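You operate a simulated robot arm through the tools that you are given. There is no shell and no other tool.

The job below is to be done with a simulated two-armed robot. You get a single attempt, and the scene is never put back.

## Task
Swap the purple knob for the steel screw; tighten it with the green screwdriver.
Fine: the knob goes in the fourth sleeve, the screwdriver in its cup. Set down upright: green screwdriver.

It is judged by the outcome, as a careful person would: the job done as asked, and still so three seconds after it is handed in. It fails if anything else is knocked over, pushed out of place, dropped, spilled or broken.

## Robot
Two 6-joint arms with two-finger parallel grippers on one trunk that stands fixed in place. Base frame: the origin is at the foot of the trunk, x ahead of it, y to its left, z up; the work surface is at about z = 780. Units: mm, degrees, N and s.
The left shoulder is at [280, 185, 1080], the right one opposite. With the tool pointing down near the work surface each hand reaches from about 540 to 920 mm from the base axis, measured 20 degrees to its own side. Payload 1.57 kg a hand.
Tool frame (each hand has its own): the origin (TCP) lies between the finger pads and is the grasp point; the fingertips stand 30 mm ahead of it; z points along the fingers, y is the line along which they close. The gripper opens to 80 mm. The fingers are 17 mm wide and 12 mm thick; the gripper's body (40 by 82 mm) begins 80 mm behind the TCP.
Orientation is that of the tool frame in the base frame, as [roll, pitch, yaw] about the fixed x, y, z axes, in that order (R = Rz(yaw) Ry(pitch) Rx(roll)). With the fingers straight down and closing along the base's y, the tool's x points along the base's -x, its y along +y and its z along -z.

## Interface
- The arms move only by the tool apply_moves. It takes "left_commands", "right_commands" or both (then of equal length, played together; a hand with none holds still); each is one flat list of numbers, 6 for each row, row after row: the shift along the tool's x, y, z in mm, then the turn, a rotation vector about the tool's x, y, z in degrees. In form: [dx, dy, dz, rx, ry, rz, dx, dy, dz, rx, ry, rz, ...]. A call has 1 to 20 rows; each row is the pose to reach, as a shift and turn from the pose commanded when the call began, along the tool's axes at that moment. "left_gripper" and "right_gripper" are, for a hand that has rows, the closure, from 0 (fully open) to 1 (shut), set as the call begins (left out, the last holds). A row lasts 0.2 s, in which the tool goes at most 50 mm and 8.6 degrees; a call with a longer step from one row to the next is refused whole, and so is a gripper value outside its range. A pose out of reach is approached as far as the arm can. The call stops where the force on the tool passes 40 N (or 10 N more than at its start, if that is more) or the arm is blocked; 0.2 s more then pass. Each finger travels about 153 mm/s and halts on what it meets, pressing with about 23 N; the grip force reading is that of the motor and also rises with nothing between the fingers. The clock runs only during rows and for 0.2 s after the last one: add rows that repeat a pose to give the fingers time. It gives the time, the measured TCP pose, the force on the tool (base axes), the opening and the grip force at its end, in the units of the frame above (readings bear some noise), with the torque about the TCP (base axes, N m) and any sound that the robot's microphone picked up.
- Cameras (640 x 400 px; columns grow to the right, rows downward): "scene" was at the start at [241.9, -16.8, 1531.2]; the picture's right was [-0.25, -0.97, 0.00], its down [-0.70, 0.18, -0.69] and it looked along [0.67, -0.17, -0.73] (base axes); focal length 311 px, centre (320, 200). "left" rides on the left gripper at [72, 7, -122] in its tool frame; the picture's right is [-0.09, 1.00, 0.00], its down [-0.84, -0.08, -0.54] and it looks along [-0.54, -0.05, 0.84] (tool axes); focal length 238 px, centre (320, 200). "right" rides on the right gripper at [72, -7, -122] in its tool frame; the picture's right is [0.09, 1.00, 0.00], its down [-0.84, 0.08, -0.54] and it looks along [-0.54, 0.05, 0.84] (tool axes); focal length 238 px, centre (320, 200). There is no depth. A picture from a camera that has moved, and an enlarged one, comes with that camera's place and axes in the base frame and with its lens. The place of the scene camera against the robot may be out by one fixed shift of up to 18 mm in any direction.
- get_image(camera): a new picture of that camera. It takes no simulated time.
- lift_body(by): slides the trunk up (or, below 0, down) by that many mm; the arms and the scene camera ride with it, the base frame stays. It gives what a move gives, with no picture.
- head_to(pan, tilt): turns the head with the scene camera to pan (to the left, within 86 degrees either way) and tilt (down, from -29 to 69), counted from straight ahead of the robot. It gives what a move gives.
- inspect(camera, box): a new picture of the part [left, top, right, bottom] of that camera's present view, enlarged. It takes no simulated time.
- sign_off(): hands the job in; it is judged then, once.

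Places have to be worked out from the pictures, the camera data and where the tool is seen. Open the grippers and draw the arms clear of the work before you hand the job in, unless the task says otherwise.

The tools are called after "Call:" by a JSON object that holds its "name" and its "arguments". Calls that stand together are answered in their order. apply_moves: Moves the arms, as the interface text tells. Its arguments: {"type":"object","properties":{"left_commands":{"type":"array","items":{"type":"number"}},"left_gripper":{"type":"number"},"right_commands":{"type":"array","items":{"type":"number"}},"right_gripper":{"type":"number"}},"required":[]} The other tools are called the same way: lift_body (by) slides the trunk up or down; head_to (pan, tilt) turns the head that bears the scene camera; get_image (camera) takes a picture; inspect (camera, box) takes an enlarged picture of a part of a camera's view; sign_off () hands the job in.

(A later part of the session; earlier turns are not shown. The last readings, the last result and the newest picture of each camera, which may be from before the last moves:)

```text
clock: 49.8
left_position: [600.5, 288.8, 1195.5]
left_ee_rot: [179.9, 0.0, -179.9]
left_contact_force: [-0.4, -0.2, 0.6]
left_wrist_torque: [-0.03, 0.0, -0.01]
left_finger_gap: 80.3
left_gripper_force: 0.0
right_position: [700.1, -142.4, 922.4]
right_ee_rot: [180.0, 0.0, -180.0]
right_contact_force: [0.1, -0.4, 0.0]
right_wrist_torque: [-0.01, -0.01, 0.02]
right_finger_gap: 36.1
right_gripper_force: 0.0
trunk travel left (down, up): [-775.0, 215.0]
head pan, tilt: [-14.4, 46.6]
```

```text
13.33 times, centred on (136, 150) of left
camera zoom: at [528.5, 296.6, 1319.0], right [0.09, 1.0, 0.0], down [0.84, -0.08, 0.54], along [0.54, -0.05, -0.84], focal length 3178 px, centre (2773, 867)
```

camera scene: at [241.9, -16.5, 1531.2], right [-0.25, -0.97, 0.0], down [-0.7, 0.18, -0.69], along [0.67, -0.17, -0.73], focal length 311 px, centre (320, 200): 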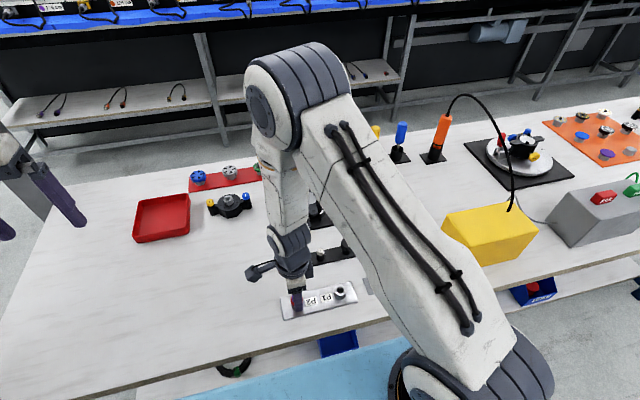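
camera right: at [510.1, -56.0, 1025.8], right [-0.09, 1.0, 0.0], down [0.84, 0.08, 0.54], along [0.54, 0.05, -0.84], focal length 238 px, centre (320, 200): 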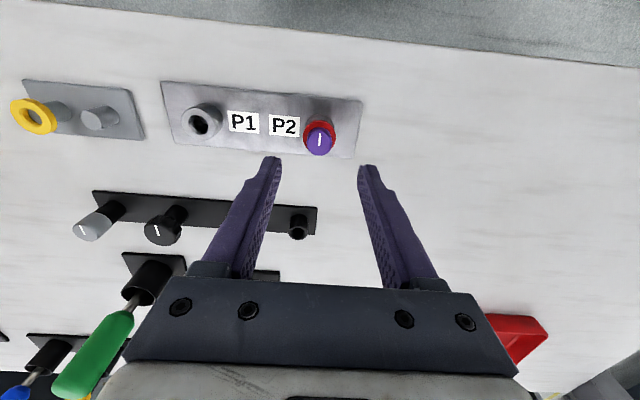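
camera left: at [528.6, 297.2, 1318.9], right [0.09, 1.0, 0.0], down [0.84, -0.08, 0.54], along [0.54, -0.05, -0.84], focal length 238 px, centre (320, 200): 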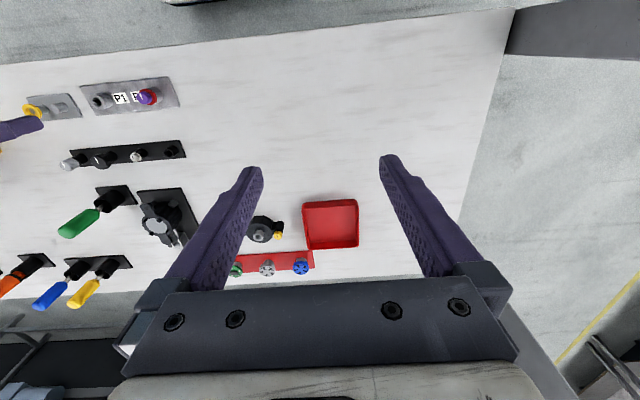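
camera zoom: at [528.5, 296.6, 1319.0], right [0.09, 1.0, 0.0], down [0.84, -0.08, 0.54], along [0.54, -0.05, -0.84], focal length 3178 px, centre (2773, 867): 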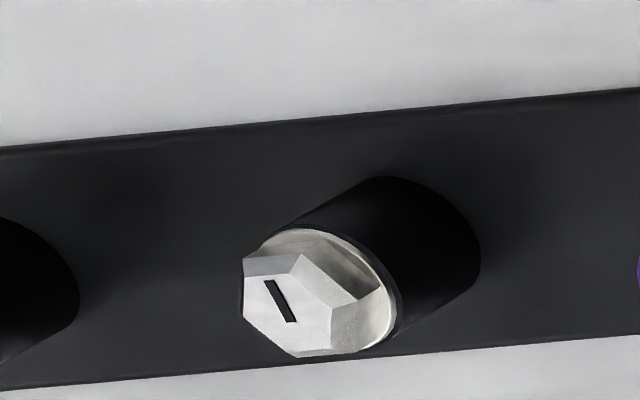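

The screw's flange rests right on its sleeve rim. I compare with the grey knob and the purple knob from this viewpoint, and get the full screw head in frame.

Call:
{"name": "inspect", "arguments": {"camera": "right", "box": [130, 90, 200, 135]}}

Call:
{"name": "inspect", "arguments": {"camera": "right", "box": [370, 95, 420, 145]}}

Call:
{"name": "inspect", "arguments": {"camera": "right", "box": [296, 110, 344, 150]}}

Call:
{"name": "inspect", "arguments": {"camera": "left", "box": [60, 140, 120, 180]}}

```text
8.89 times, centred on (165, 112) of right
camera zoom: at [628.2, -148.1, 1044.3], right [-0.09, 1.0, 0.0], down [0.84, 0.08, 0.54], along [0.54, 0.05, -0.84], focal length 2119 px, centre (1698, 978)
```

zoom: 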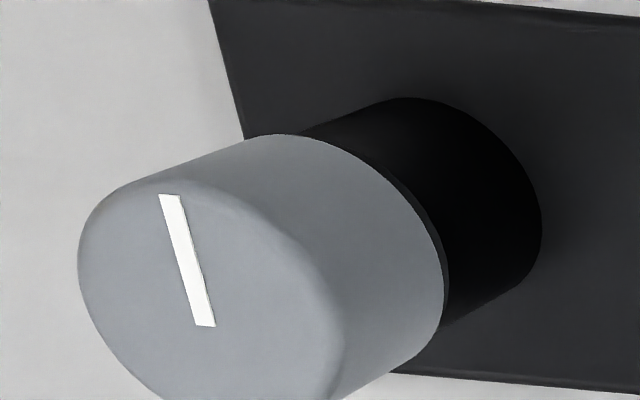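

```text
8.00 times, centred on (395, 120) of right
camera zoom: at [628.2, -148.1, 1044.3], right [-0.09, 1.0, 0.0], down [0.84, 0.08, 0.54], along [0.54, 0.05, -0.84], focal length 1907 px, centre (-280, 840)
```

zoom: 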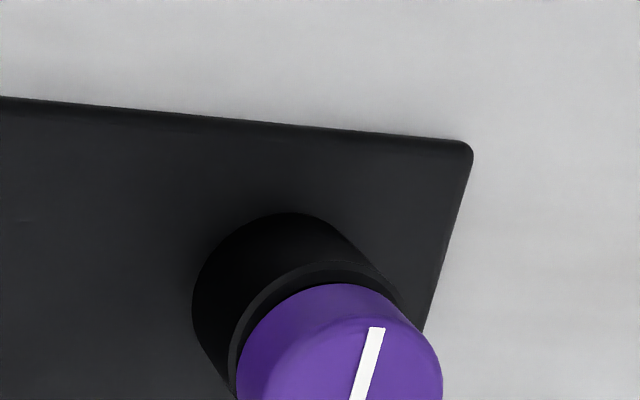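

```text
10.00 times, centred on (320, 130) of right
camera zoom: at [628.2, -148.1, 1044.3], right [-0.09, 1.0, 0.0], down [0.84, 0.08, 0.54], along [0.54, 0.05, -0.84], focal length 2384 px, centre (320, 900)
```

zoom: 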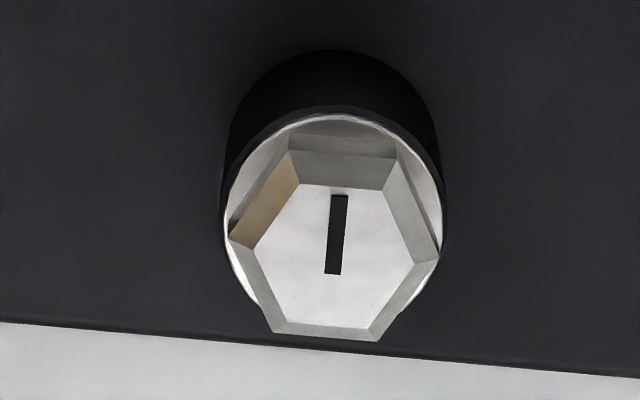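

```text
10.00 times, centred on (90, 160) of left
camera zoom: at [528.5, 296.6, 1319.0], right [0.09, 1.0, 0.0], down [0.84, -0.08, 0.54], along [0.54, -0.05, -0.84], focal length 2384 px, centre (2620, 600)
```

zoom: 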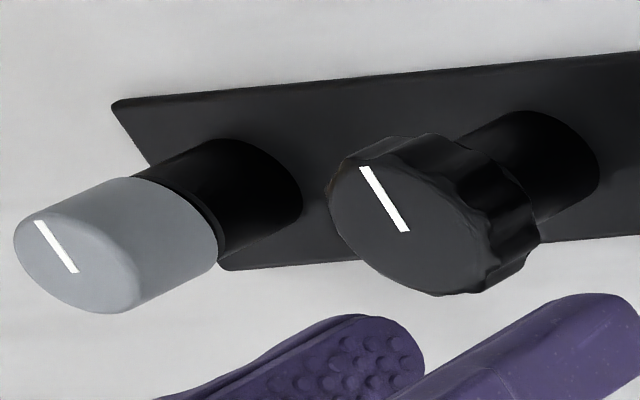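

I zoom much closer on the purple knob and its sleeve to see whether it is tilted or standing proud.

Call:
{"name": "inspect", "arguments": {"camera": "left", "box": [156, 142, 188, 166]}}

Call:
{"name": "inspect", "arguments": {"camera": "scene", "box": [290, 248, 312, 268]}}

Call:
{"name": "inspect", "arguments": {"camera": "right", "box": [375, 115, 415, 148]}}

```text
16.00 times, centred on (172, 154) of left
camera zoom: at [528.5, 296.6, 1319.0], right [0.09, 1.0, 0.0], down [0.84, -0.08, 0.54], along [0.54, -0.05, -0.84], focal length 3814 px, centre (2688, 936)
```

zoom: 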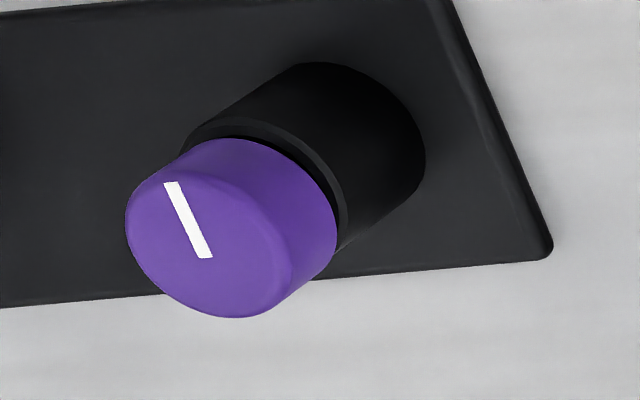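

```text
16.00 times, centred on (301, 258) of scene
camera zoom: at [241.9, -16.9, 1531.2], right [-0.25, -0.97, 0.0], down [-0.7, 0.18, -0.69], along [0.67, -0.17, -0.73], focal length 4969 px, centre (624, -728)
```

zoom: 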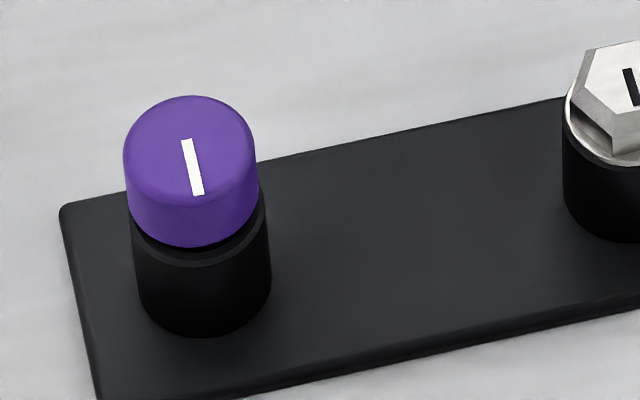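

```text
12.12 times, centred on (395, 132) of right
camera zoom: at [628.2, -148.1, 1044.3], right [-0.09, 1.0, 0.0], down [0.84, 0.08, 0.54], along [0.54, 0.05, -0.84], focal length 2889 px, centre (-589, 1030)
```

zoom: 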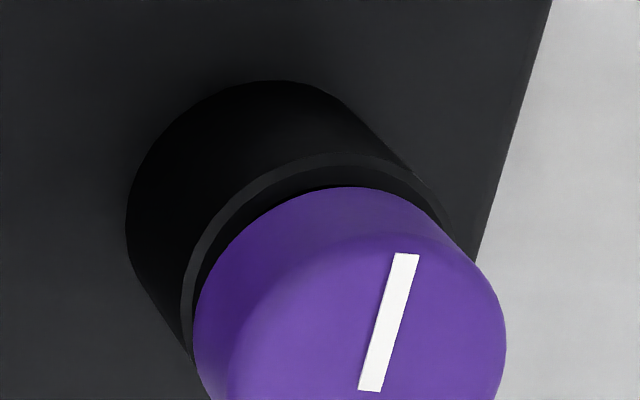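

The knob stands about 2.5 mm above the rim and about 1 mm off toward +x, so it may just be caught on something. I go back over it, lower around it again and try to seat it fully.

Call:
{"name": "apply_moves", "arguments": {"right_commands": [0, 15, 0, 0, 0, 0, 0, 38, 0, 0, 0, 0, 0, 60, 0, 0, 0, 0, 0, 75, 0, 0, 0, 0, 0, 76.5, 0, 0, 0, 0, 0, 76.5, 15, 0, 0, 0, 0, 76.5, 30, 0, 0, 0, 0, 76.5, 30, 0, 0, 0], "right_gripper": 0.5}}

Call:
{"name": "inspect", "arguments": {"camera": "right", "box": [280, 100, 360, 165]}}

```text
clock: 51.6
left_position: [599.6, 290.3, 1196.1]
left_ee_rot: [-179.9, 0.0, 179.9]
left_contact_force: [-0.8, 0.9, 0.1]
left_wrist_torque: [0.03, 0.04, 0.02]
left_finger_gap: 80.3
left_gripper_force: 0.1
right_position: [700.1, -65.2, 891.7]
right_ee_rot: [179.9, -0.1, -180.0]
right_contact_force: [0.3, -0.5, 1.0]
right_wrist_torque: [0.01, 0.0, -0.01]
right_finger_gap: 40.0
right_gripper_force: 0.1
trunk travel left (down, up): [-775.0, 215.0]
head pan, tilt: [-14.4, 46.6]
```

```text
6.15 times, centred on (320, 132) of right
camera zoom: at [628.0, -71.0, 1013.1], right [-0.09, 1.0, 0.0], down [0.84, 0.08, 0.54], along [0.54, 0.05, -0.84], focal length 1467 px, centre (320, 615)
```

zoom: 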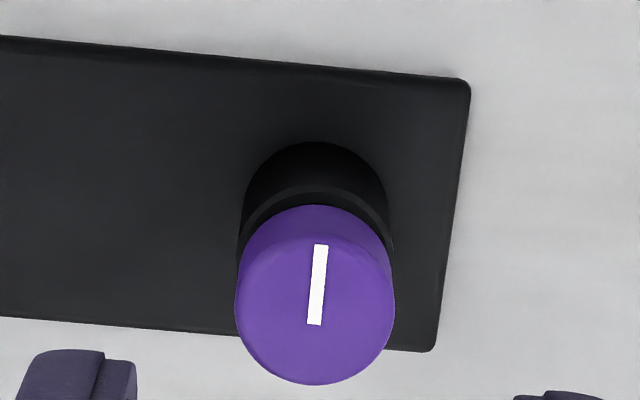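

The knob is centred at about (700.9, -65.1), with its top at z of about 823. I lower around it with the fingers open, then grip lower on the body.

Call:
{"name": "apply_moves", "arguments": {"right_commands": [0, -1.1, 12, 0, 0, 0, 0, -1.1, 26, 0, 0, 0, 0, -1.1, 38, 0, 0, 0, 0, -1.1, 46, 0, 0, 0, 0, -1.1, 46, 0, 0, 0]}}

Call:
{"name": "apply_moves", "arguments": {"right_commands": [0, 0, 0, 0, 0, 0, 0, 0, 0, 0, 0, 0, 0, 0, 0, 0, 0, 0], "right_gripper": 0.8}}

Call:
{"name": "inspect", "arguments": {"camera": "right", "box": [280, 120, 360, 200]}}

Call:
{"name": "inspect", "arguments": {"camera": "scene", "box": [286, 245, 314, 270]}}

```text
clock: 52.8
left_position: [599.9, 289.3, 1197.6]
left_ee_rot: [-180.0, 0.0, 179.9]
left_contact_force: [1.1, 0.7, 0.1]
left_wrist_torque: [0.0, 0.02, 0.02]
left_finger_gap: 80.0
left_gripper_force: 0.0
right_position: [699.4, -65.3, 845.4]
right_ee_rot: [180.0, -0.1, 180.0]
right_contact_force: [0.1, 0.7, -0.1]
right_wrist_torque: [-0.06, -0.02, 0.01]
right_finger_gap: 40.2
right_gripper_force: 0.2
trunk travel left (down, up): [-775.0, 215.0]
head pan, tilt: [-14.4, 46.6]
```

```text
clock: 53.6
left_position: [598.6, 289.9, 1195.5]
left_ee_rot: [-179.9, -0.1, 179.9]
left_contact_force: [-0.1, 0.5, 0.0]
left_wrist_torque: [0.05, -0.01, -0.02]
left_finger_gap: 80.0
left_gripper_force: 0.1
right_position: [700.0, -66.8, 844.8]
right_ee_rot: [180.0, 0.0, 179.9]
right_contact_force: [-0.2, -0.7, -1.2]
right_wrist_torque: [-0.02, -0.03, -0.03]
right_finger_gap: 20.3
right_gripper_force: 23.4
trunk travel left (down, up): [-775.0, 215.0]
head pan, tilt: [-14.4, 46.6]
```

```text
5.00 times, centred on (320, 160) of right
camera zoom: at [627.9, -72.5, 967.0], right [-0.09, 1.0, 0.0], down [0.84, 0.08, 0.54], along [0.54, 0.05, -0.84], focal length 1192 px, centre (320, 400)
```

zoom: 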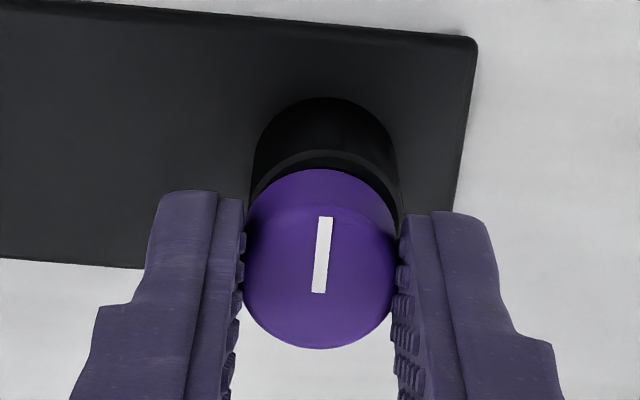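

```text
16.00 times, centred on (300, 258) of scene
camera zoom: at [241.9, -16.8, 1531.2], right [-0.25, -0.97, 0.0], down [-0.7, 0.18, -0.69], along [0.67, -0.17, -0.73], focal length 4969 px, centre (640, -720)
```

zoom: 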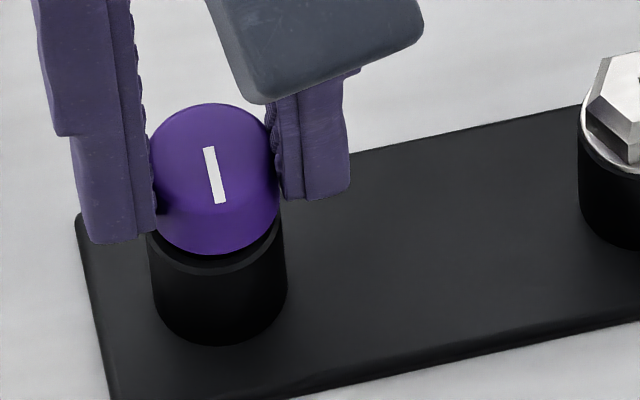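

The fingers have aligned the knob laterally with the sleeve, so it moves freely there. I shift it 1.5 mm toward -x and then press down gently in small steps.

Call:
{"name": "apply_moves", "arguments": {"right_commands": [0.8, 0, 0, 0, 0, 0, 1.5, 0, 0, 0, 0, 0, 1.5, 0, 0, 0, 0, 0]}}

Call:
{"name": "apply_moves", "arguments": {"right_commands": [0, 0, 0.7, 0, 0, 0, 0, 0, 1.4, 0, 0, 0, 0, 0, 1.4, 0, 0, 0]}}

Call:
{"name": "inspect", "arguments": {"camera": "right", "box": [280, 120, 360, 200]}}

Call:
{"name": "inspect", "arguments": {"camera": "scene", "box": [286, 245, 314, 270]}}

```text
clock: 54.4
left_position: [599.6, 289.2, 1197.0]
left_ee_rot: [-180.0, 0.0, 179.9]
left_contact_force: [0.4, -0.2, -0.7]
left_wrist_torque: [-0.01, -0.02, 0.01]
left_finger_gap: 79.9
left_gripper_force: 0.1
right_position: [697.9, -65.9, 845.8]
right_ee_rot: [180.0, 0.1, 180.0]
right_contact_force: [0.9, 0.8, -3.4]
right_wrist_torque: [0.03, -0.05, -0.02]
right_finger_gap: 20.0
right_gripper_force: 22.4
trunk travel left (down, up): [-775.0, 215.0]
head pan, tilt: [-14.4, 46.6]
```

```text
clock: 55.2
left_position: [598.9, 289.1, 1198.6]
left_ee_rot: [-179.9, 0.0, 180.0]
left_contact_force: [-0.2, -0.5, -0.4]
left_wrist_torque: [0.01, 0.01, -0.01]
left_finger_gap: 80.0
left_gripper_force: 0.1
right_position: [699.1, -66.2, 844.8]
right_ee_rot: [179.9, 0.1, -180.0]
right_contact_force: [-2.4, 0.7, 11.4]
right_wrist_torque: [0.05, 0.03, -0.03]
right_finger_gap: 20.4
right_gripper_force: 23.5
trunk travel left (down, up): [-775.0, 215.0]
head pan, tilt: [-14.4, 46.6]
```

```text
5.00 times, centred on (320, 160) of right
camera zoom: at [626.1, -72.5, 966.8], right [-0.09, 1.0, 0.0], down [0.84, 0.08, 0.54], along [0.54, 0.05, -0.84], focal length 1192 px, centre (320, 400)
```

zoom: 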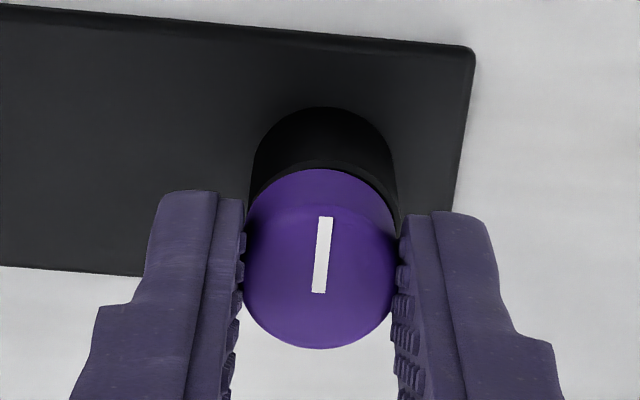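

```text
16.00 times, centred on (300, 258) of scene
camera zoom: at [241.3, -16.7, 1531.4], right [-0.25, -0.97, 0.0], down [-0.7, 0.18, -0.69], along [0.67, -0.17, -0.73], focal length 4969 px, centre (640, -720)
```

zoom: 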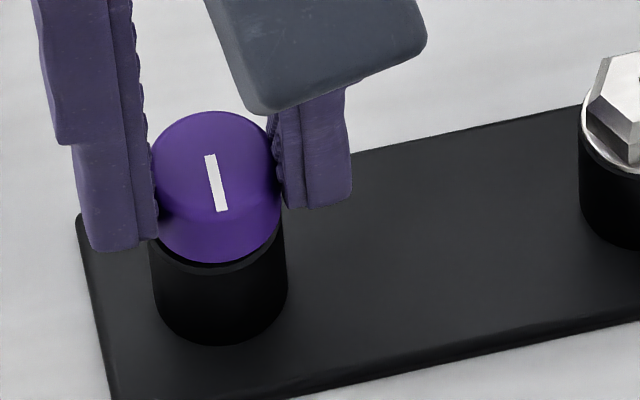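

Now the knob is concentric with the sleeve and sits down on the rim like the grey one, with 11 N confirming the contact. I ease the pressure, release, and rise clear.

Call:
{"name": "apply_moves", "arguments": {"right_commands": [0, 0, -0.6, 0, 0, 0, 0, 0, -1.1, 0, 0, 0, 0, 0, -1.1, 0, 0, 0]}}

Call:
{"name": "apply_moves", "arguments": {"right_commands": [0, 0, 0, 0, 0, 0, 0, 0, 0, 0, 0, 0, 0, 0, 0, 0, 0, 0], "right_gripper": 0.5}}

Call:
{"name": "apply_moves", "arguments": {"right_commands": [0, 0, -10, 0, 0, 0, 0, 0, -26, 0, 0, 0, 0, 0, -46, 0, 0, 0, 0, 0, -64, 0, 0, 0, 0, 0, -76, 0, 0, 0, 0, 0, -76, 0, 0, 0]}}

Call:
{"name": "inspect", "arguments": {"camera": "scene", "box": [286, 245, 314, 270]}}

Call:
{"name": "inspect", "arguments": {"camera": "right", "box": [288, 90, 352, 150]}}

Call:
{"name": "inspect", "arguments": {"camera": "left", "box": [156, 142, 188, 166]}}

```text
clock: 56.0
left_position: [599.6, 290.9, 1196.6]
left_ee_rot: [-179.9, -0.1, 179.9]
left_contact_force: [0.2, 0.0, -0.1]
left_wrist_torque: [0.01, -0.02, -0.01]
left_finger_gap: 80.1
left_gripper_force: 0.0
right_position: [698.2, -65.5, 844.9]
right_ee_rot: [-179.9, 0.0, 179.9]
right_contact_force: [-0.4, 0.5, 5.1]
right_wrist_torque: [0.04, 0.01, -0.02]
right_finger_gap: 20.3
right_gripper_force: 22.3
trunk travel left (down, up): [-775.0, 215.0]
head pan, tilt: [-14.4, 46.6]
```

```text
clock: 56.8
left_position: [600.9, 290.3, 1198.1]
left_ee_rot: [-180.0, 0.0, 179.9]
left_contact_force: [-0.3, -0.2, 0.5]
left_wrist_torque: [-0.02, 0.0, 0.02]
left_finger_gap: 80.0
left_gripper_force: 0.0
right_position: [698.2, -66.6, 845.1]
right_ee_rot: [-180.0, 0.1, -180.0]
right_contact_force: [0.3, 0.5, -0.3]
right_wrist_torque: [0.0, 0.03, -0.02]
right_finger_gap: 39.9
right_gripper_force: 0.1
trunk travel left (down, up): [-775.0, 215.0]
head pan, tilt: [-14.4, 46.6]
```

```text
clock: 58.2
left_position: [599.2, 290.3, 1197.6]
left_ee_rot: [-179.9, 0.0, 180.0]
left_contact_force: [-0.9, 0.4, 0.6]
left_wrist_torque: [0.01, 0.02, 0.03]
left_finger_gap: 79.9
left_gripper_force: 0.1
right_position: [698.4, -65.1, 922.3]
right_ee_rot: [180.0, 0.0, 180.0]
right_contact_force: [0.0, 0.2, -0.5]
right_wrist_torque: [-0.01, 0.02, 0.0]
right_finger_gap: 39.8
right_gripper_force: 0.1
trunk travel left (down, up): [-775.0, 215.0]
head pan, tilt: [-14.4, 46.6]
```

```text
16.00 times, centred on (300, 258) of scene
camera zoom: at [241.8, -16.8, 1531.2], right [-0.25, -0.97, 0.0], down [-0.7, 0.18, -0.69], along [0.67, -0.17, -0.73], focal length 4969 px, centre (640, -720)
```

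zoom: 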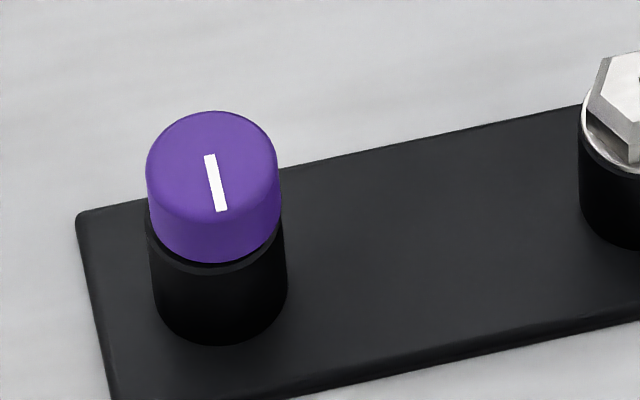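

```text
6.67 times, centred on (320, 120) of right
camera zoom: at [626.1, -71.3, 1044.2], right [-0.09, 1.0, 0.0], down [0.84, 0.08, 0.54], along [0.54, 0.05, -0.84], focal length 1589 px, centre (320, 733)
```

zoom: 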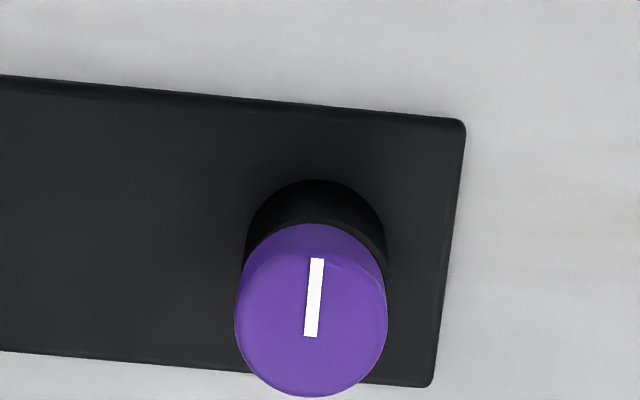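

```text
16.00 times, centred on (172, 154) of left
camera zoom: at [528.5, 296.7, 1319.0], right [0.09, 1.0, 0.0], down [0.84, -0.08, 0.54], along [0.54, -0.05, -0.84], focal length 3814 px, centre (2688, 936)
```

zoom: 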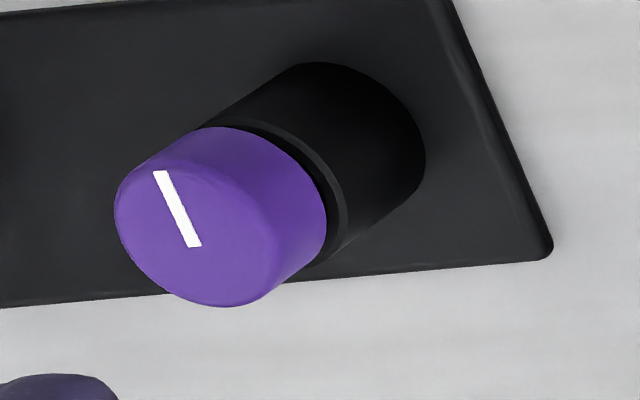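

All three views agree that the knob still stands about 3 mm proud, which is about one thread turn, so the sleeve might be threaded. I go back down, grip, and try a clockwise turn under light pressure.

Call:
{"name": "apply_moves", "arguments": {"right_commands": [0, 0, 15, 0, 0, 0, 0, 0, 35, 0, 0, 0, 0, 0, 55, 0, 0, 0, 0, 0, 70, 0, 0, 0, 0, 0, 75.5, 0, 0, 0, 0, 0, 75.5, 0, 0, 0]}}

Call:
{"name": "inspect", "arguments": {"camera": "right", "box": [270, 110, 370, 200]}}

```text
clock: 59.6
left_position: [600.3, 289.5, 1197.7]
left_ee_rot: [180.0, 0.1, 179.9]
left_contact_force: [-0.5, -0.1, -0.3]
left_wrist_torque: [0.0, 0.02, 0.02]
left_finger_gap: 80.1
left_gripper_force: 0.0
right_position: [697.5, -66.4, 846.6]
right_ee_rot: [-180.0, 0.1, -179.9]
right_contact_force: [0.3, 0.1, -0.4]
right_wrist_torque: [-0.01, 0.02, -0.01]
right_finger_gap: 40.1
right_gripper_force: 0.0
trunk travel left (down, up): [-775.0, 215.0]
head pan, tilt: [-14.4, 46.6]
```

```text
4.44 times, centred on (320, 155) of right
camera zoom: at [625.9, -71.9, 968.0], right [-0.09, 1.0, 0.0], down [0.84, 0.08, 0.54], along [0.54, 0.05, -0.84], focal length 1059 px, centre (320, 400)
```

zoom: 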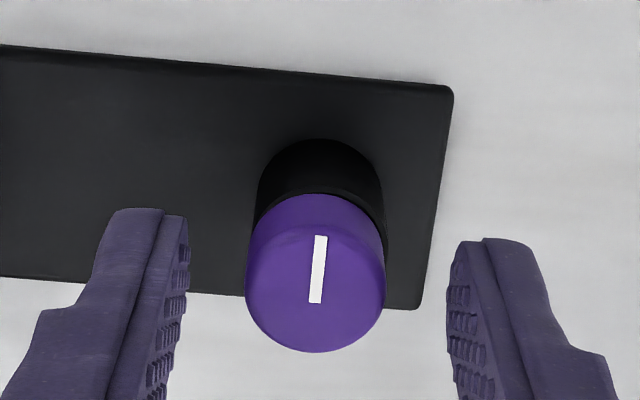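

I centre on the knob with small corrections, grip it, bring it back toward the sleeve axis, and turn clockwise 60° while easing down 0.5 mm.

Call:
{"name": "apply_moves", "arguments": {"right_commands": [-0.5, -0.9, 0, 0, 0, 0, -0.5, -0.9, 0, 0, 0, 0]}}

Call:
{"name": "apply_moves", "arguments": {"right_commands": [0, 0, 0, 0, 0, 0, 0, 0, 0, 0, 0, 0, 0, 0, 0, 0, 0, 0], "right_gripper": 0.8}}

Call:
{"name": "apply_moves", "arguments": {"right_commands": [-0.5, 0, 0, 0, 0, 0, -1, 0, 0, 0, 0, 0, -1, 0, 0.3, 0, 0, 0, -1, 0, 0.6, 0, 0, 0, -1, 0, 0.6, 0, 0, 0]}}

Call:
{"name": "apply_moves", "arguments": {"right_commands": [0, 0, 0, 0, 0, 8, 0, 0, 0, 0, 0, 16, 0, 0, 0.1, 0, 0, 24, 0, 0, 0.2, 0, 0, 32, 0, 0, 0.3, 0, 0, 40, 0, 0, 0.4, 0, 0, 48, 0, 0, 0.5, 0, 0, 56, 0, 0, 0.5, 0, 0, 60]}}

Call:
{"name": "inspect", "arguments": {"camera": "right", "box": [270, 110, 370, 200]}}

Call:
{"name": "inspect", "arguments": {"camera": "scene", "box": [286, 245, 314, 270]}}

```text
clock: 60.2
left_position: [600.7, 290.1, 1197.3]
left_ee_rot: [-179.9, 0.0, 180.0]
left_contact_force: [0.8, 0.0, 0.1]
left_wrist_torque: [-0.02, 0.03, 0.0]
left_finger_gap: 80.0
left_gripper_force: 0.1
right_position: [697.9, -67.7, 847.6]
right_ee_rot: [-180.0, 0.0, -180.0]
right_contact_force: [-0.4, -1.5, 0.6]
right_wrist_torque: [-0.04, 0.0, -0.01]
right_finger_gap: 40.0
right_gripper_force: 0.1
trunk travel left (down, up): [-775.0, 215.0]
head pan, tilt: [-14.4, 46.6]
```

```text
clock: 61.0
left_position: [599.8, 290.8, 1196.9]
left_ee_rot: [-180.0, 0.1, 180.0]
left_contact_force: [0.1, 0.0, -0.5]
left_wrist_torque: [-0.01, -0.03, -0.02]
left_finger_gap: 79.9
left_gripper_force: 0.1
right_position: [699.3, -65.8, 846.2]
right_ee_rot: [-179.9, 0.0, 180.0]
right_contact_force: [-0.4, 5.3, 0.3]
right_wrist_torque: [0.21, 0.03, 0.05]
right_finger_gap: 20.5
right_gripper_force: 22.9
trunk travel left (down, up): [-775.0, 215.0]
head pan, tilt: [-14.4, 46.6]
```

```text
clock: 62.2
left_position: [599.2, 289.3, 1197.8]
left_ee_rot: [-179.9, 0.0, -180.0]
left_contact_force: [0.4, 0.4, 0.4]
left_wrist_torque: [0.01, -0.02, -0.01]
left_finger_gap: 80.0
left_gripper_force: 0.0
right_position: [698.7, -66.3, 846.3]
right_ee_rot: [-180.0, 0.1, 180.0]
right_contact_force: [-9.2, 7.4, 13.1]
right_wrist_torque: [0.24, 0.35, 0.05]
right_finger_gap: 20.0
right_gripper_force: 22.9
trunk travel left (down, up): [-775.0, 215.0]
head pan, tilt: [-14.4, 46.6]
```

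```text
clock: 64.0
left_position: [599.2, 290.1, 1197.3]
left_ee_rot: [-179.9, 0.0, 179.9]
left_contact_force: [-0.2, -0.3, 0.5]
left_wrist_torque: [0.03, 0.0, -0.02]
left_finger_gap: 80.0
left_gripper_force: 0.0
right_position: [700.6, -67.6, 843.8]
right_ee_rot: [179.9, 0.0, 119.8]
right_contact_force: [5.0, 2.1, 0.0]
right_wrist_torque: [0.1, -0.14, 0.08]
right_finger_gap: 20.3
right_gripper_force: 23.3
trunk travel left (down, up): [-775.0, 215.0]
head pan, tilt: [-14.4, 46.6]
```

```text
4.44 times, centred on (320, 155) of right
camera zoom: at [658.4, -8.1, 966.7], right [0.82, 0.57, 0.0], down [0.48, -0.69, 0.54], along [0.31, -0.44, -0.84], focal length 1059 px, centre (320, 400)
```

zoom: 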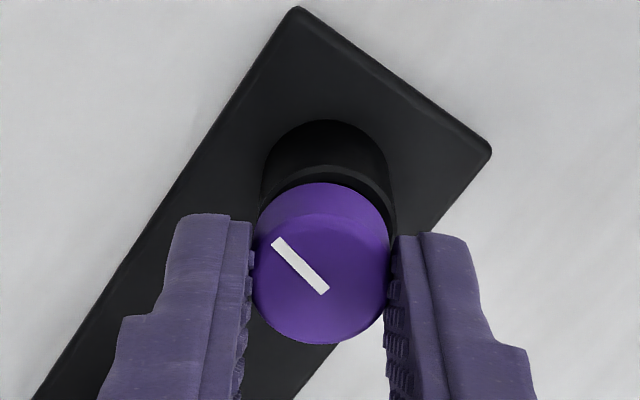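

```text
16.00 times, centred on (300, 258) of scene
camera zoom: at [242.1, -16.6, 1531.2], right [-0.25, -0.97, 0.0], down [-0.7, 0.18, -0.69], along [0.67, -0.17, -0.73], focal length 4969 px, centre (640, -720)
```

zoom: 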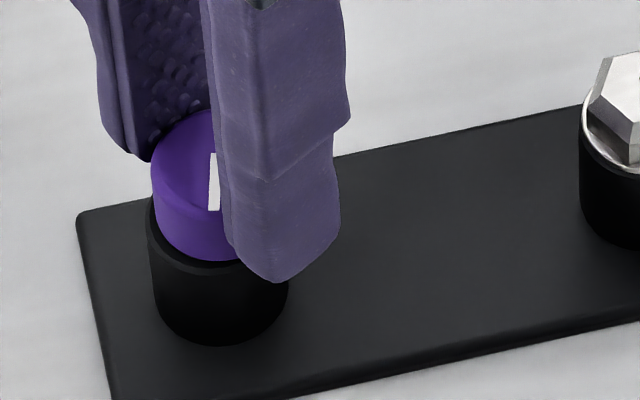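

The turn only made the fingers slip around the knob, with no sign of a thread pulling it down. I zoom on the grey knob from the left camera to compare how proud it sits in its own sleeve.

Call:
{"name": "inspect", "arguments": {"camera": "left", "box": [60, 148, 96, 174]}}

Call:
{"name": "inspect", "arguments": {"camera": "left", "box": [152, 140, 188, 166]}}

Call:
{"name": "inspect", "arguments": {"camera": "left", "box": [116, 140, 152, 166]}}

```text
15.38 times, centred on (78, 161) of left
camera zoom: at [528.7, 296.8, 1318.9], right [0.09, 1.0, 0.0], down [0.84, -0.08, 0.54], along [0.54, -0.05, -0.84], focal length 3667 px, centre (4043, 800)
```

zoom: 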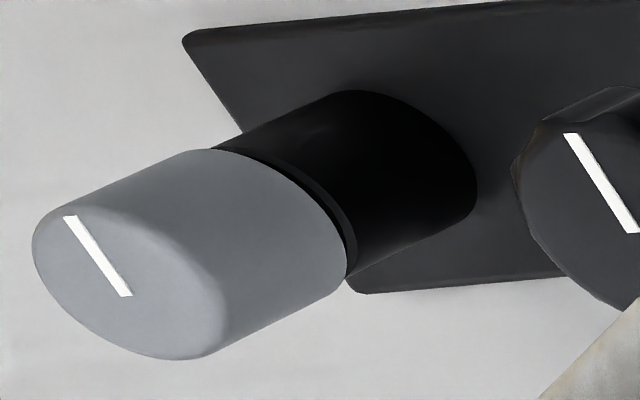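

```text
15.38 times, centred on (170, 153) of left
camera zoom: at [528.7, 296.8, 1318.9], right [0.09, 1.0, 0.0], down [0.84, -0.08, 0.54], along [0.54, -0.05, -0.84], focal length 3667 px, centre (2628, 923)
```

zoom: 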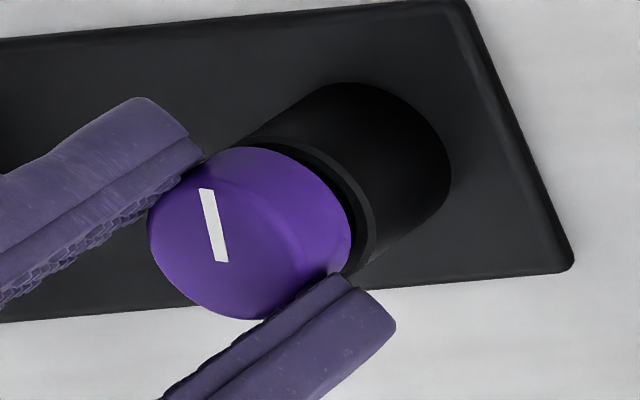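

```text
15.38 times, centred on (134, 153) of left
camera zoom: at [528.7, 296.8, 1318.9], right [0.09, 1.0, 0.0], down [0.84, -0.08, 0.54], along [0.54, -0.05, -0.84], focal length 3667 px, centre (3182, 923)
```

zoom: 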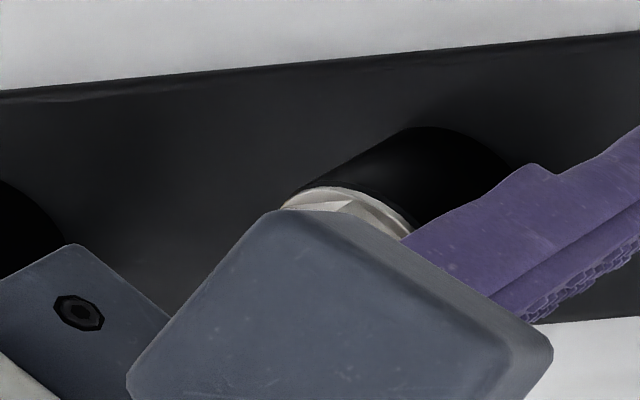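

The grey knob shows a thin gap too, so a slightly proud knob may be normal here. I release, rise clear with the wrist turned back, and use the free left arm to get a proper side view.

Call:
{"name": "apply_moves", "arguments": {"right_commands": [0, 0, 0, 0, 0, 0, 0, 0, 0, 0, 0, 0, 0, 0, 0, 0, 0, 0], "right_gripper": 0.5}}

Call:
{"name": "apply_moves", "arguments": {"right_commands": [0, 0, -8, 0, 0, 0, 0, 0, -20, 0, 0, 0, 0, 0, -36, 0, 0, -8, 0, 0, -54, 0, 0, -16, 0, 0, -76, 0, 0, -24, 0, 0, -96, 0, 0, -32, 0, 0, -110, 0, 0, -40, 0, 0, -120, 0, 0, -48, 0, 0, -120, 0, 0, -56, 0, 0, -120, 0, 0, -60, 0, 0, -120, 0, 0, -60], "left_commands": [0, 0, 0, 0, 0, 8, 0, 0, 0, 0, 0, 16, 0, 0, 0, 0, 0, 24, 0, 0, 0, 0, 0, 32, 0, 0, 0, 0, 0, 40, 0, 0, 0, 0, 0, 48, 0, 0, 0, 0, 0, 56, 0, 0, 0, 0, 0, 64, 0, 0, 0, 0, 0, 72, 0, 0, 0, 0, 0, 80, 0, 0, 0, 0, 0, 88]}}

Call:
{"name": "get_image", "arguments": {"camera": "scene"}}

Call:
{"name": "inspect", "arguments": {"camera": "scene", "box": [286, 245, 314, 270]}}

```text
clock: 64.8
left_position: [600.6, 290.2, 1197.2]
left_ee_rot: [180.0, 0.1, 180.0]
left_contact_force: [-0.3, -0.5, 0.3]
left_wrist_torque: [0.0, -0.04, 0.02]
left_finger_gap: 80.0
left_gripper_force: 0.1
right_position: [699.0, -68.2, 844.6]
right_ee_rot: [180.0, 0.0, 119.9]
right_contact_force: [-0.1, -0.2, 0.1]
right_wrist_torque: [-0.02, 0.0, 0.02]
right_finger_gap: 40.1
right_gripper_force: 0.0
trunk travel left (down, up): [-775.0, 215.0]
head pan, tilt: [-14.4, 46.6]
```

```text
clock: 67.2
left_position: [601.1, 290.9, 1198.7]
left_ee_rot: [-180.0, 0.1, 91.8]
left_contact_force: [0.5, -0.2, 0.0]
left_wrist_torque: [0.01, 0.0, 0.01]
left_finger_gap: 80.0
left_gripper_force: 0.1
right_position: [698.3, -66.3, 964.1]
right_ee_rot: [-180.0, -0.1, -179.9]
right_contact_force: [0.3, -0.6, -0.1]
right_wrist_torque: [0.03, 0.01, 0.0]
right_finger_gap: 40.3
right_gripper_force: 0.0
trunk travel left (down, up): [-775.0, 215.0]
head pan, tilt: [-14.4, 46.6]
```

```text
taken
camera scene: at [241.9, -16.7, 1531.2], right [-0.25, -0.97, 0.0], down [-0.7, 0.18, -0.69], along [0.67, -0.17, -0.73], focal length 311 px, centre (320, 200)
```

scene: 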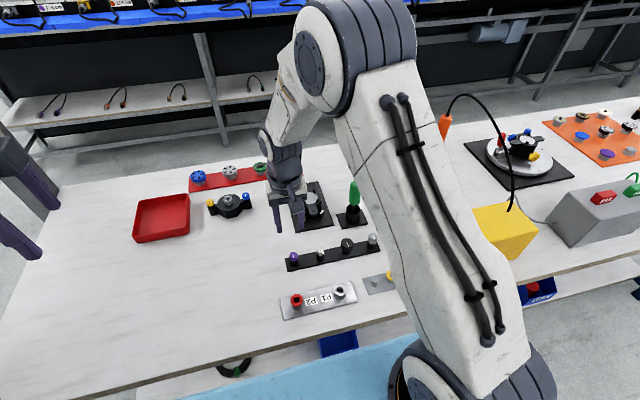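

```text
16.00 times, centred on (300, 258) of scene
camera zoom: at [241.9, -16.7, 1531.2], right [-0.25, -0.97, 0.0], down [-0.7, 0.18, -0.69], along [0.67, -0.17, -0.73], focal length 4969 px, centre (640, -720)
```

zoom: 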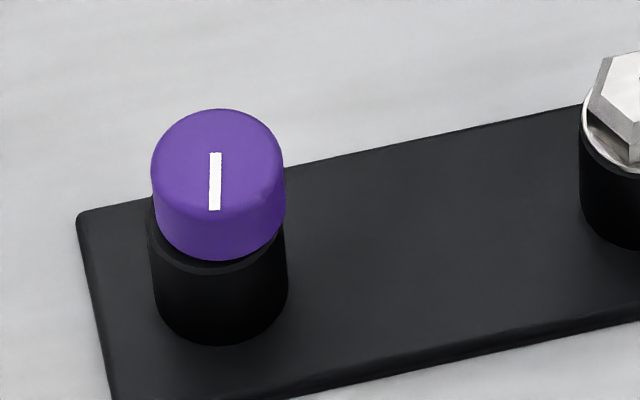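

The scene is clear. I tilt the left hand toward the rack and bring it in partway so its camera looks nearly horizontally along -y at the knob and sleeve.

Call:
{"name": "apply_moves", "arguments": {"left_commands": [-8, 4, 12, 0, -4, 0, -22, 11, 38, 0, -8, 0, -36, 18, 66, 0, -12, 0, -50, 25, 94, 0, -16, 0, -64, 32, 122, 0, -20, 0, -78, 39, 150, 0, -24, 0, -92, 46, 178, 0, -28, 0, -106, 53, 206, 0, -32, 0, -120, 60, 234, 0, -36, 0, -134, 67, 262, 0, -40, 0, -148, 74, 284, 0, -44, 0, -158, 79, 296, 0, -45, 0, -158, 79, 296, 0, -45, 0]}}

Call:
{"name": "get_image", "arguments": {"camera": "left"}}

Call:
{"name": "get_image", "arguments": {"camera": "scene"}}

```text
clock: 70.0
left_position: [685.0, 136.0, 902.0]
left_ee_rot: [-179.9, 44.9, 91.9]
left_contact_force: [0.4, 0.1, 0.0]
left_wrist_torque: [-0.01, -0.01, -0.01]
left_finger_gap: 80.0
left_gripper_force: 0.0
right_position: [699.4, -66.4, 964.6]
right_ee_rot: [179.9, 0.1, 180.0]
right_contact_force: [0.3, -0.1, -0.1]
right_wrist_torque: [-0.04, 0.01, -0.02]
right_finger_gap: 39.8
right_gripper_force: 0.2
trunk travel left (down, up): [-775.0, 215.0]
head pan, tilt: [-14.4, 46.6]
```

```text
taken
camera left: at [687.0, 273.1, 935.6], right [1.0, -0.03, 0.07], down [-0.07, -0.21, 0.98], along [-0.02, -0.98, -0.21], focal length 238 px, centre (320, 200)
```

left: 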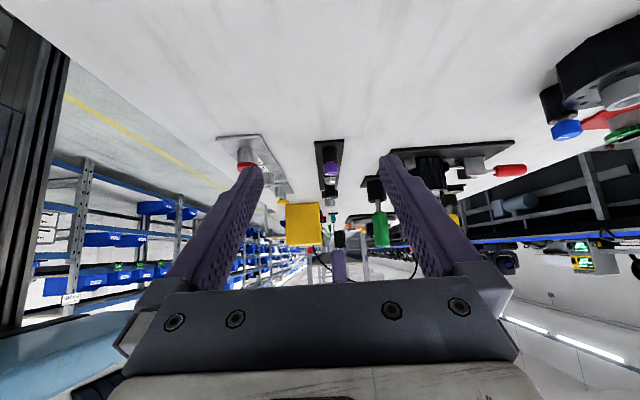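

```text
taken
camera scene: at [242.0, -16.7, 1531.1], right [-0.25, -0.97, 0.0], down [-0.7, 0.18, -0.69], along [0.67, -0.17, -0.73], focal length 311 px, centre (320, 200)
```

scene: 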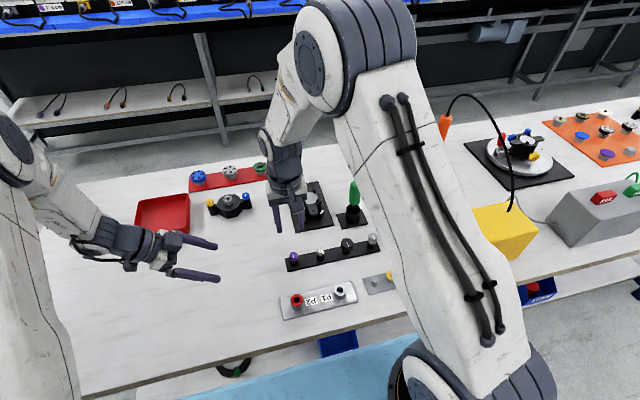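

The left camera now gives a side view (upside down). I zoom in on the purple knob and the sleeves.

Call:
{"name": "inspect", "arguments": {"camera": "left", "box": [316, 138, 348, 188]}}

Call:
{"name": "inspect", "arguments": {"camera": "left", "box": [300, 135, 364, 215]}}

Call:
{"name": "inspect", "arguments": {"camera": "left", "box": [215, 130, 275, 175]}}

```text
8.00 times, centred on (332, 163) of left
camera zoom: at [687.0, 273.1, 935.6], right [1.0, -0.03, 0.07], down [-0.07, -0.21, 0.98], along [-0.02, -0.98, -0.21], focal length 1907 px, centre (224, 496)
```

zoom: 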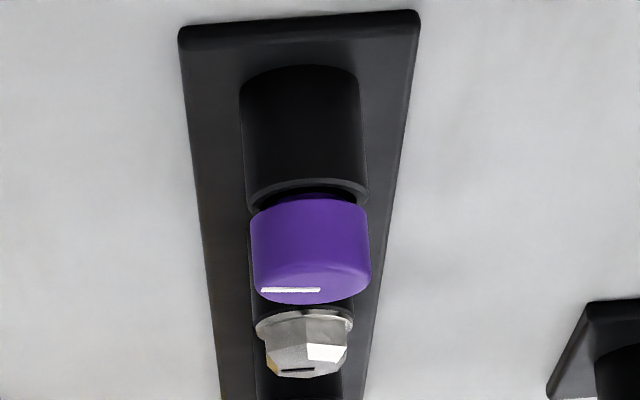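

```text
5.00 times, centred on (332, 175) of left
camera zoom: at [687.0, 273.1, 935.6], right [1.0, -0.03, 0.07], down [-0.07, -0.21, 0.98], along [-0.02, -0.98, -0.21], focal length 1192 px, centre (260, 325)
```

zoom: 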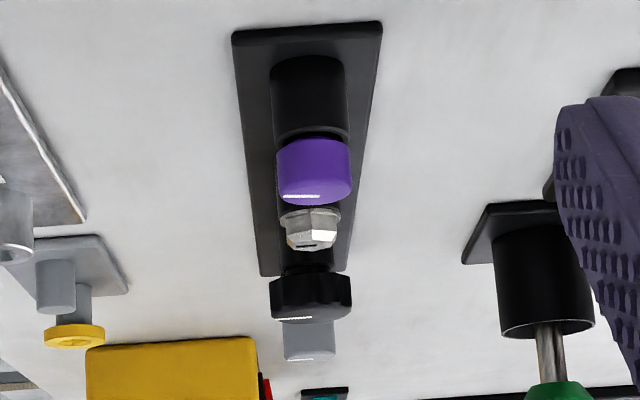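

```text
8.89 times, centred on (245, 152) of left
camera zoom: at [687.0, 273.1, 935.6], right [1.0, -0.03, 0.07], down [-0.07, -0.21, 0.98], along [-0.02, -0.98, -0.21], focal length 2119 px, centre (987, 622)
```

zoom: 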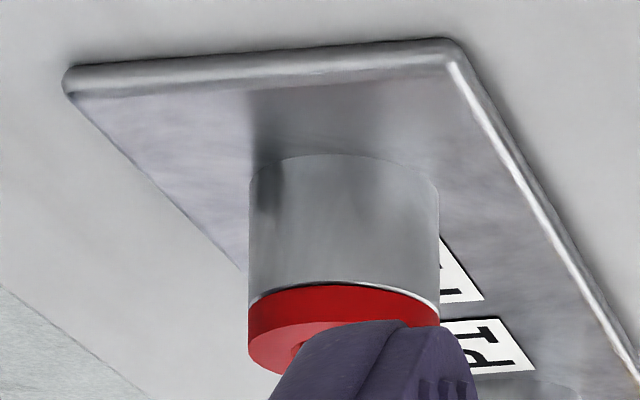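

Call:
{"name": "inspect", "arguments": {"camera": "left", "box": [322, 154, 342, 180]}}

Call:
{"name": "inspect", "arguments": {"camera": "left", "box": [324, 180, 344, 210]}}

```text
15.38 times, centred on (332, 167) of left
camera zoom: at [687.0, 273.1, 935.6], right [1.0, -0.03, 0.07], down [-0.07, -0.21, 0.98], along [-0.02, -0.98, -0.21], focal length 3667 px, centre (135, 708)
```

zoom: 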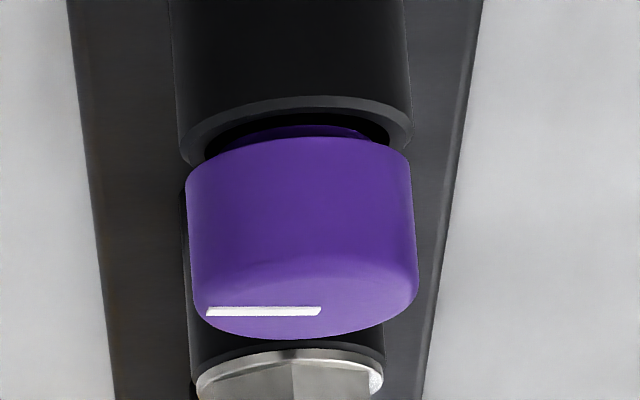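

```text
13.33 times, centred on (334, 195) of left
camera zoom: at [687.0, 273.1, 935.6], right [1.0, -0.03, 0.07], down [-0.07, -0.21, 0.98], along [-0.02, -0.98, -0.21], focal length 3178 px, centre (133, 267)
```

zoom: 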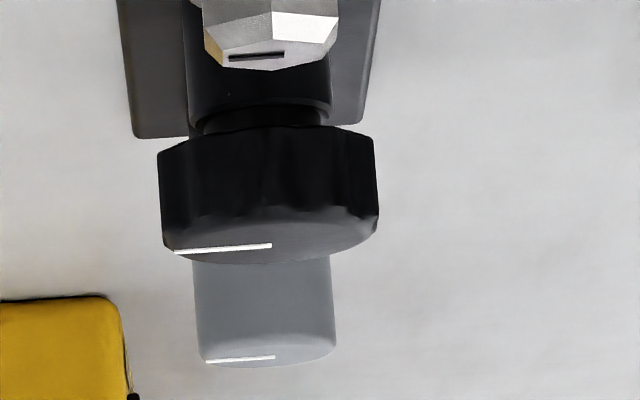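

The side view settles it. The black knob also has a narrow neck that holds its cap about 2-3 mm above the rim, and the purple knob now sits concentric in just the same way, so it is properly seated.

Now the screw. Its hex flats face ±x, so I turn the right gripper to close along x and move above it.

Call:
{"name": "apply_moves", "arguments": {"right_commands": [0, -6, 4, 0, 0, 8, 0, -13, 8, 0, 0, 16, -1, -20, 14, 0, 0, 24, -1, -27, 20, 0, 0, 32, -1, -34, 26, 0, 0, 40, -1, -41, 32, 0, 0, 48, -2, -48, 38, 0, 0, 56, -2, -55, 44, 0, 0, 64, -2, -62, 50, 0, 0, 72, -2, -69, 56, 0, 0, 80, -2, -75, 62, 0, 0, 88, -2, -75, 62, 0, 0, 90, -2, -75, 62, 0, 0, 90], "right_gripper": 0.5}}

Call:
{"name": "inspect", "arguments": {"camera": "right", "box": [280, 100, 360, 150]}}

Call:
{"name": "get_image", "arguments": {"camera": "right"}}

Call:
{"name": "get_image", "arguments": {"camera": "left"}}

```text
clock: 72.8
left_position: [683.2, 135.4, 900.3]
left_ee_rot: [180.0, 45.0, 92.1]
left_contact_force: [0.3, -0.1, -0.5]
left_wrist_torque: [0.03, -0.02, -0.02]
left_finger_gap: 80.0
left_gripper_force: 0.0
right_position: [701.3, -142.8, 902.2]
right_ee_rot: [179.9, 0.0, 89.9]
right_contact_force: [-0.2, -0.3, 0.1]
right_wrist_torque: [-0.05, -0.01, -0.01]
right_finger_gap: 39.9
right_gripper_force: 0.0
trunk travel left (down, up): [-775.0, 215.0]
head pan, tilt: [-14.4, 46.6]
```

```text
8.00 times, centred on (320, 125) of right
camera zoom: at [694.8, -69.7, 1024.5], right [1.0, 0.09, 0.0], down [0.08, -0.84, 0.54], along [0.05, -0.54, -0.84], focal length 1907 px, centre (320, 800)
```

zoom: 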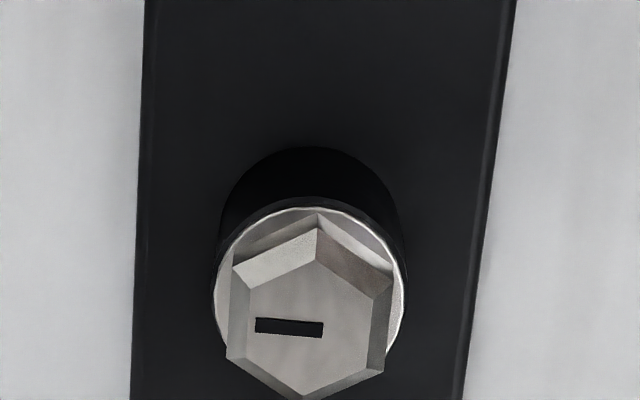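

```text
taken
camera right: at [694.8, -69.7, 1024.5], right [1.0, 0.09, 0.0], down [0.08, -0.84, 0.54], along [0.05, -0.54, -0.84], focal length 238 px, centre (320, 200)
```

right: 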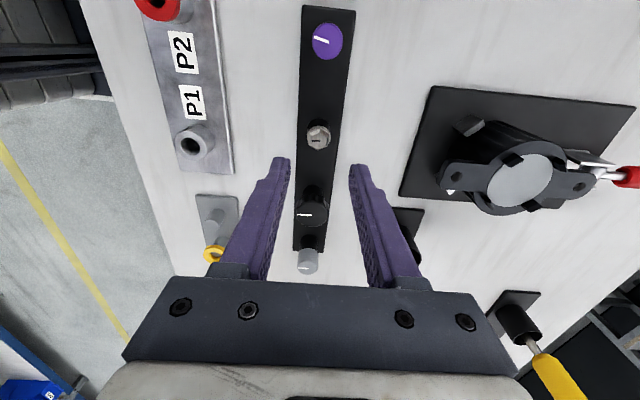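

```text
taken
camera left: at [686.8, 273.3, 935.9], right [1.0, -0.03, 0.07], down [-0.07, -0.21, 0.97], along [-0.02, -0.98, -0.21], focal length 238 px, centre (320, 200)
```

left: 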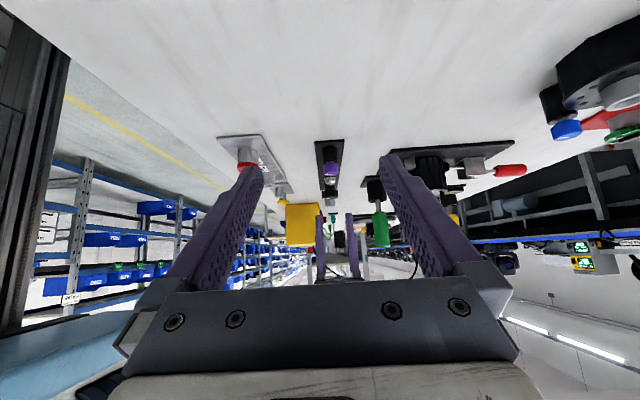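

The flats are aligned with the gripper within 1°. The screw centre is about 1.7 mm toward -x and 1.5 mm toward +y of the tool axis, with the head top at z of about 815. I correct and lower partway.

Call:
{"name": "apply_moves", "arguments": {"right_commands": [1.5, -1.7, 10, 0, 0, 0, 1.5, -1.7, 24, 0, 0, 0, 1.5, -1.7, 36, 0, 0, 0, 1.5, -1.7, 42, 0, 0, 0, 1.5, -1.7, 42, 0, 0, 0]}}

Call:
{"name": "inspect", "arguments": {"camera": "right", "box": [270, 110, 370, 185]}}

Call:
{"name": "inspect", "arguments": {"camera": "left", "box": [310, 150, 358, 200]}}

```text
clock: 74.0
left_position: [685.3, 136.1, 900.5]
left_ee_rot: [180.0, 44.9, 92.1]
left_contact_force: [0.5, 0.0, 0.0]
left_wrist_torque: [0.03, -0.01, 0.0]
left_finger_gap: 80.0
left_gripper_force: 0.0
right_position: [699.4, -140.2, 859.4]
right_ee_rot: [-180.0, 0.0, 90.0]
right_contact_force: [0.4, -0.5, -0.4]
right_wrist_torque: [-0.01, 0.0, 0.01]
right_finger_gap: 39.9
right_gripper_force: 0.0
trunk travel left (down, up): [-775.0, 215.0]
head pan, tilt: [-14.4, 46.6]
```

```text
5.33 times, centred on (320, 148) of right
camera zoom: at [692.3, -68.5, 981.6], right [1.0, 0.09, 0.0], down [0.08, -0.84, 0.54], along [0.05, -0.54, -0.84], focal length 1271 px, centre (320, 480)
```

zoom: 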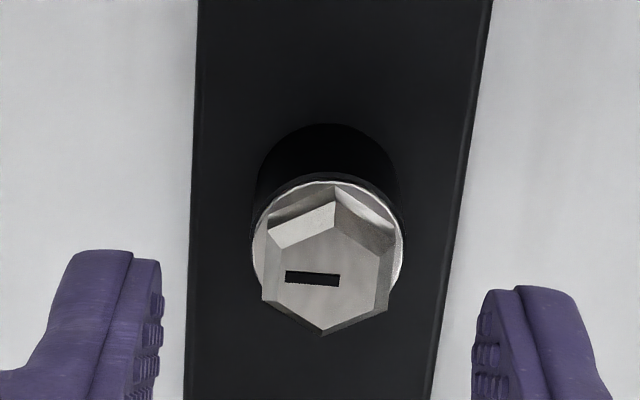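

```text
8.00 times, centred on (334, 175) of left
camera zoom: at [686.8, 273.3, 935.9], right [1.0, -0.03, 0.07], down [-0.07, -0.21, 0.97], along [-0.02, -0.98, -0.21], focal length 1907 px, centre (208, 400)
```

zoom: 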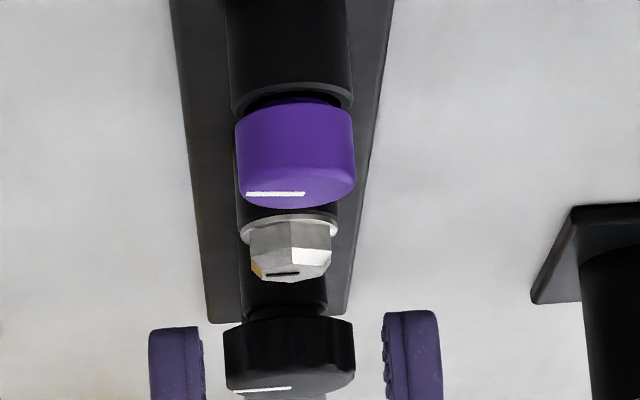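

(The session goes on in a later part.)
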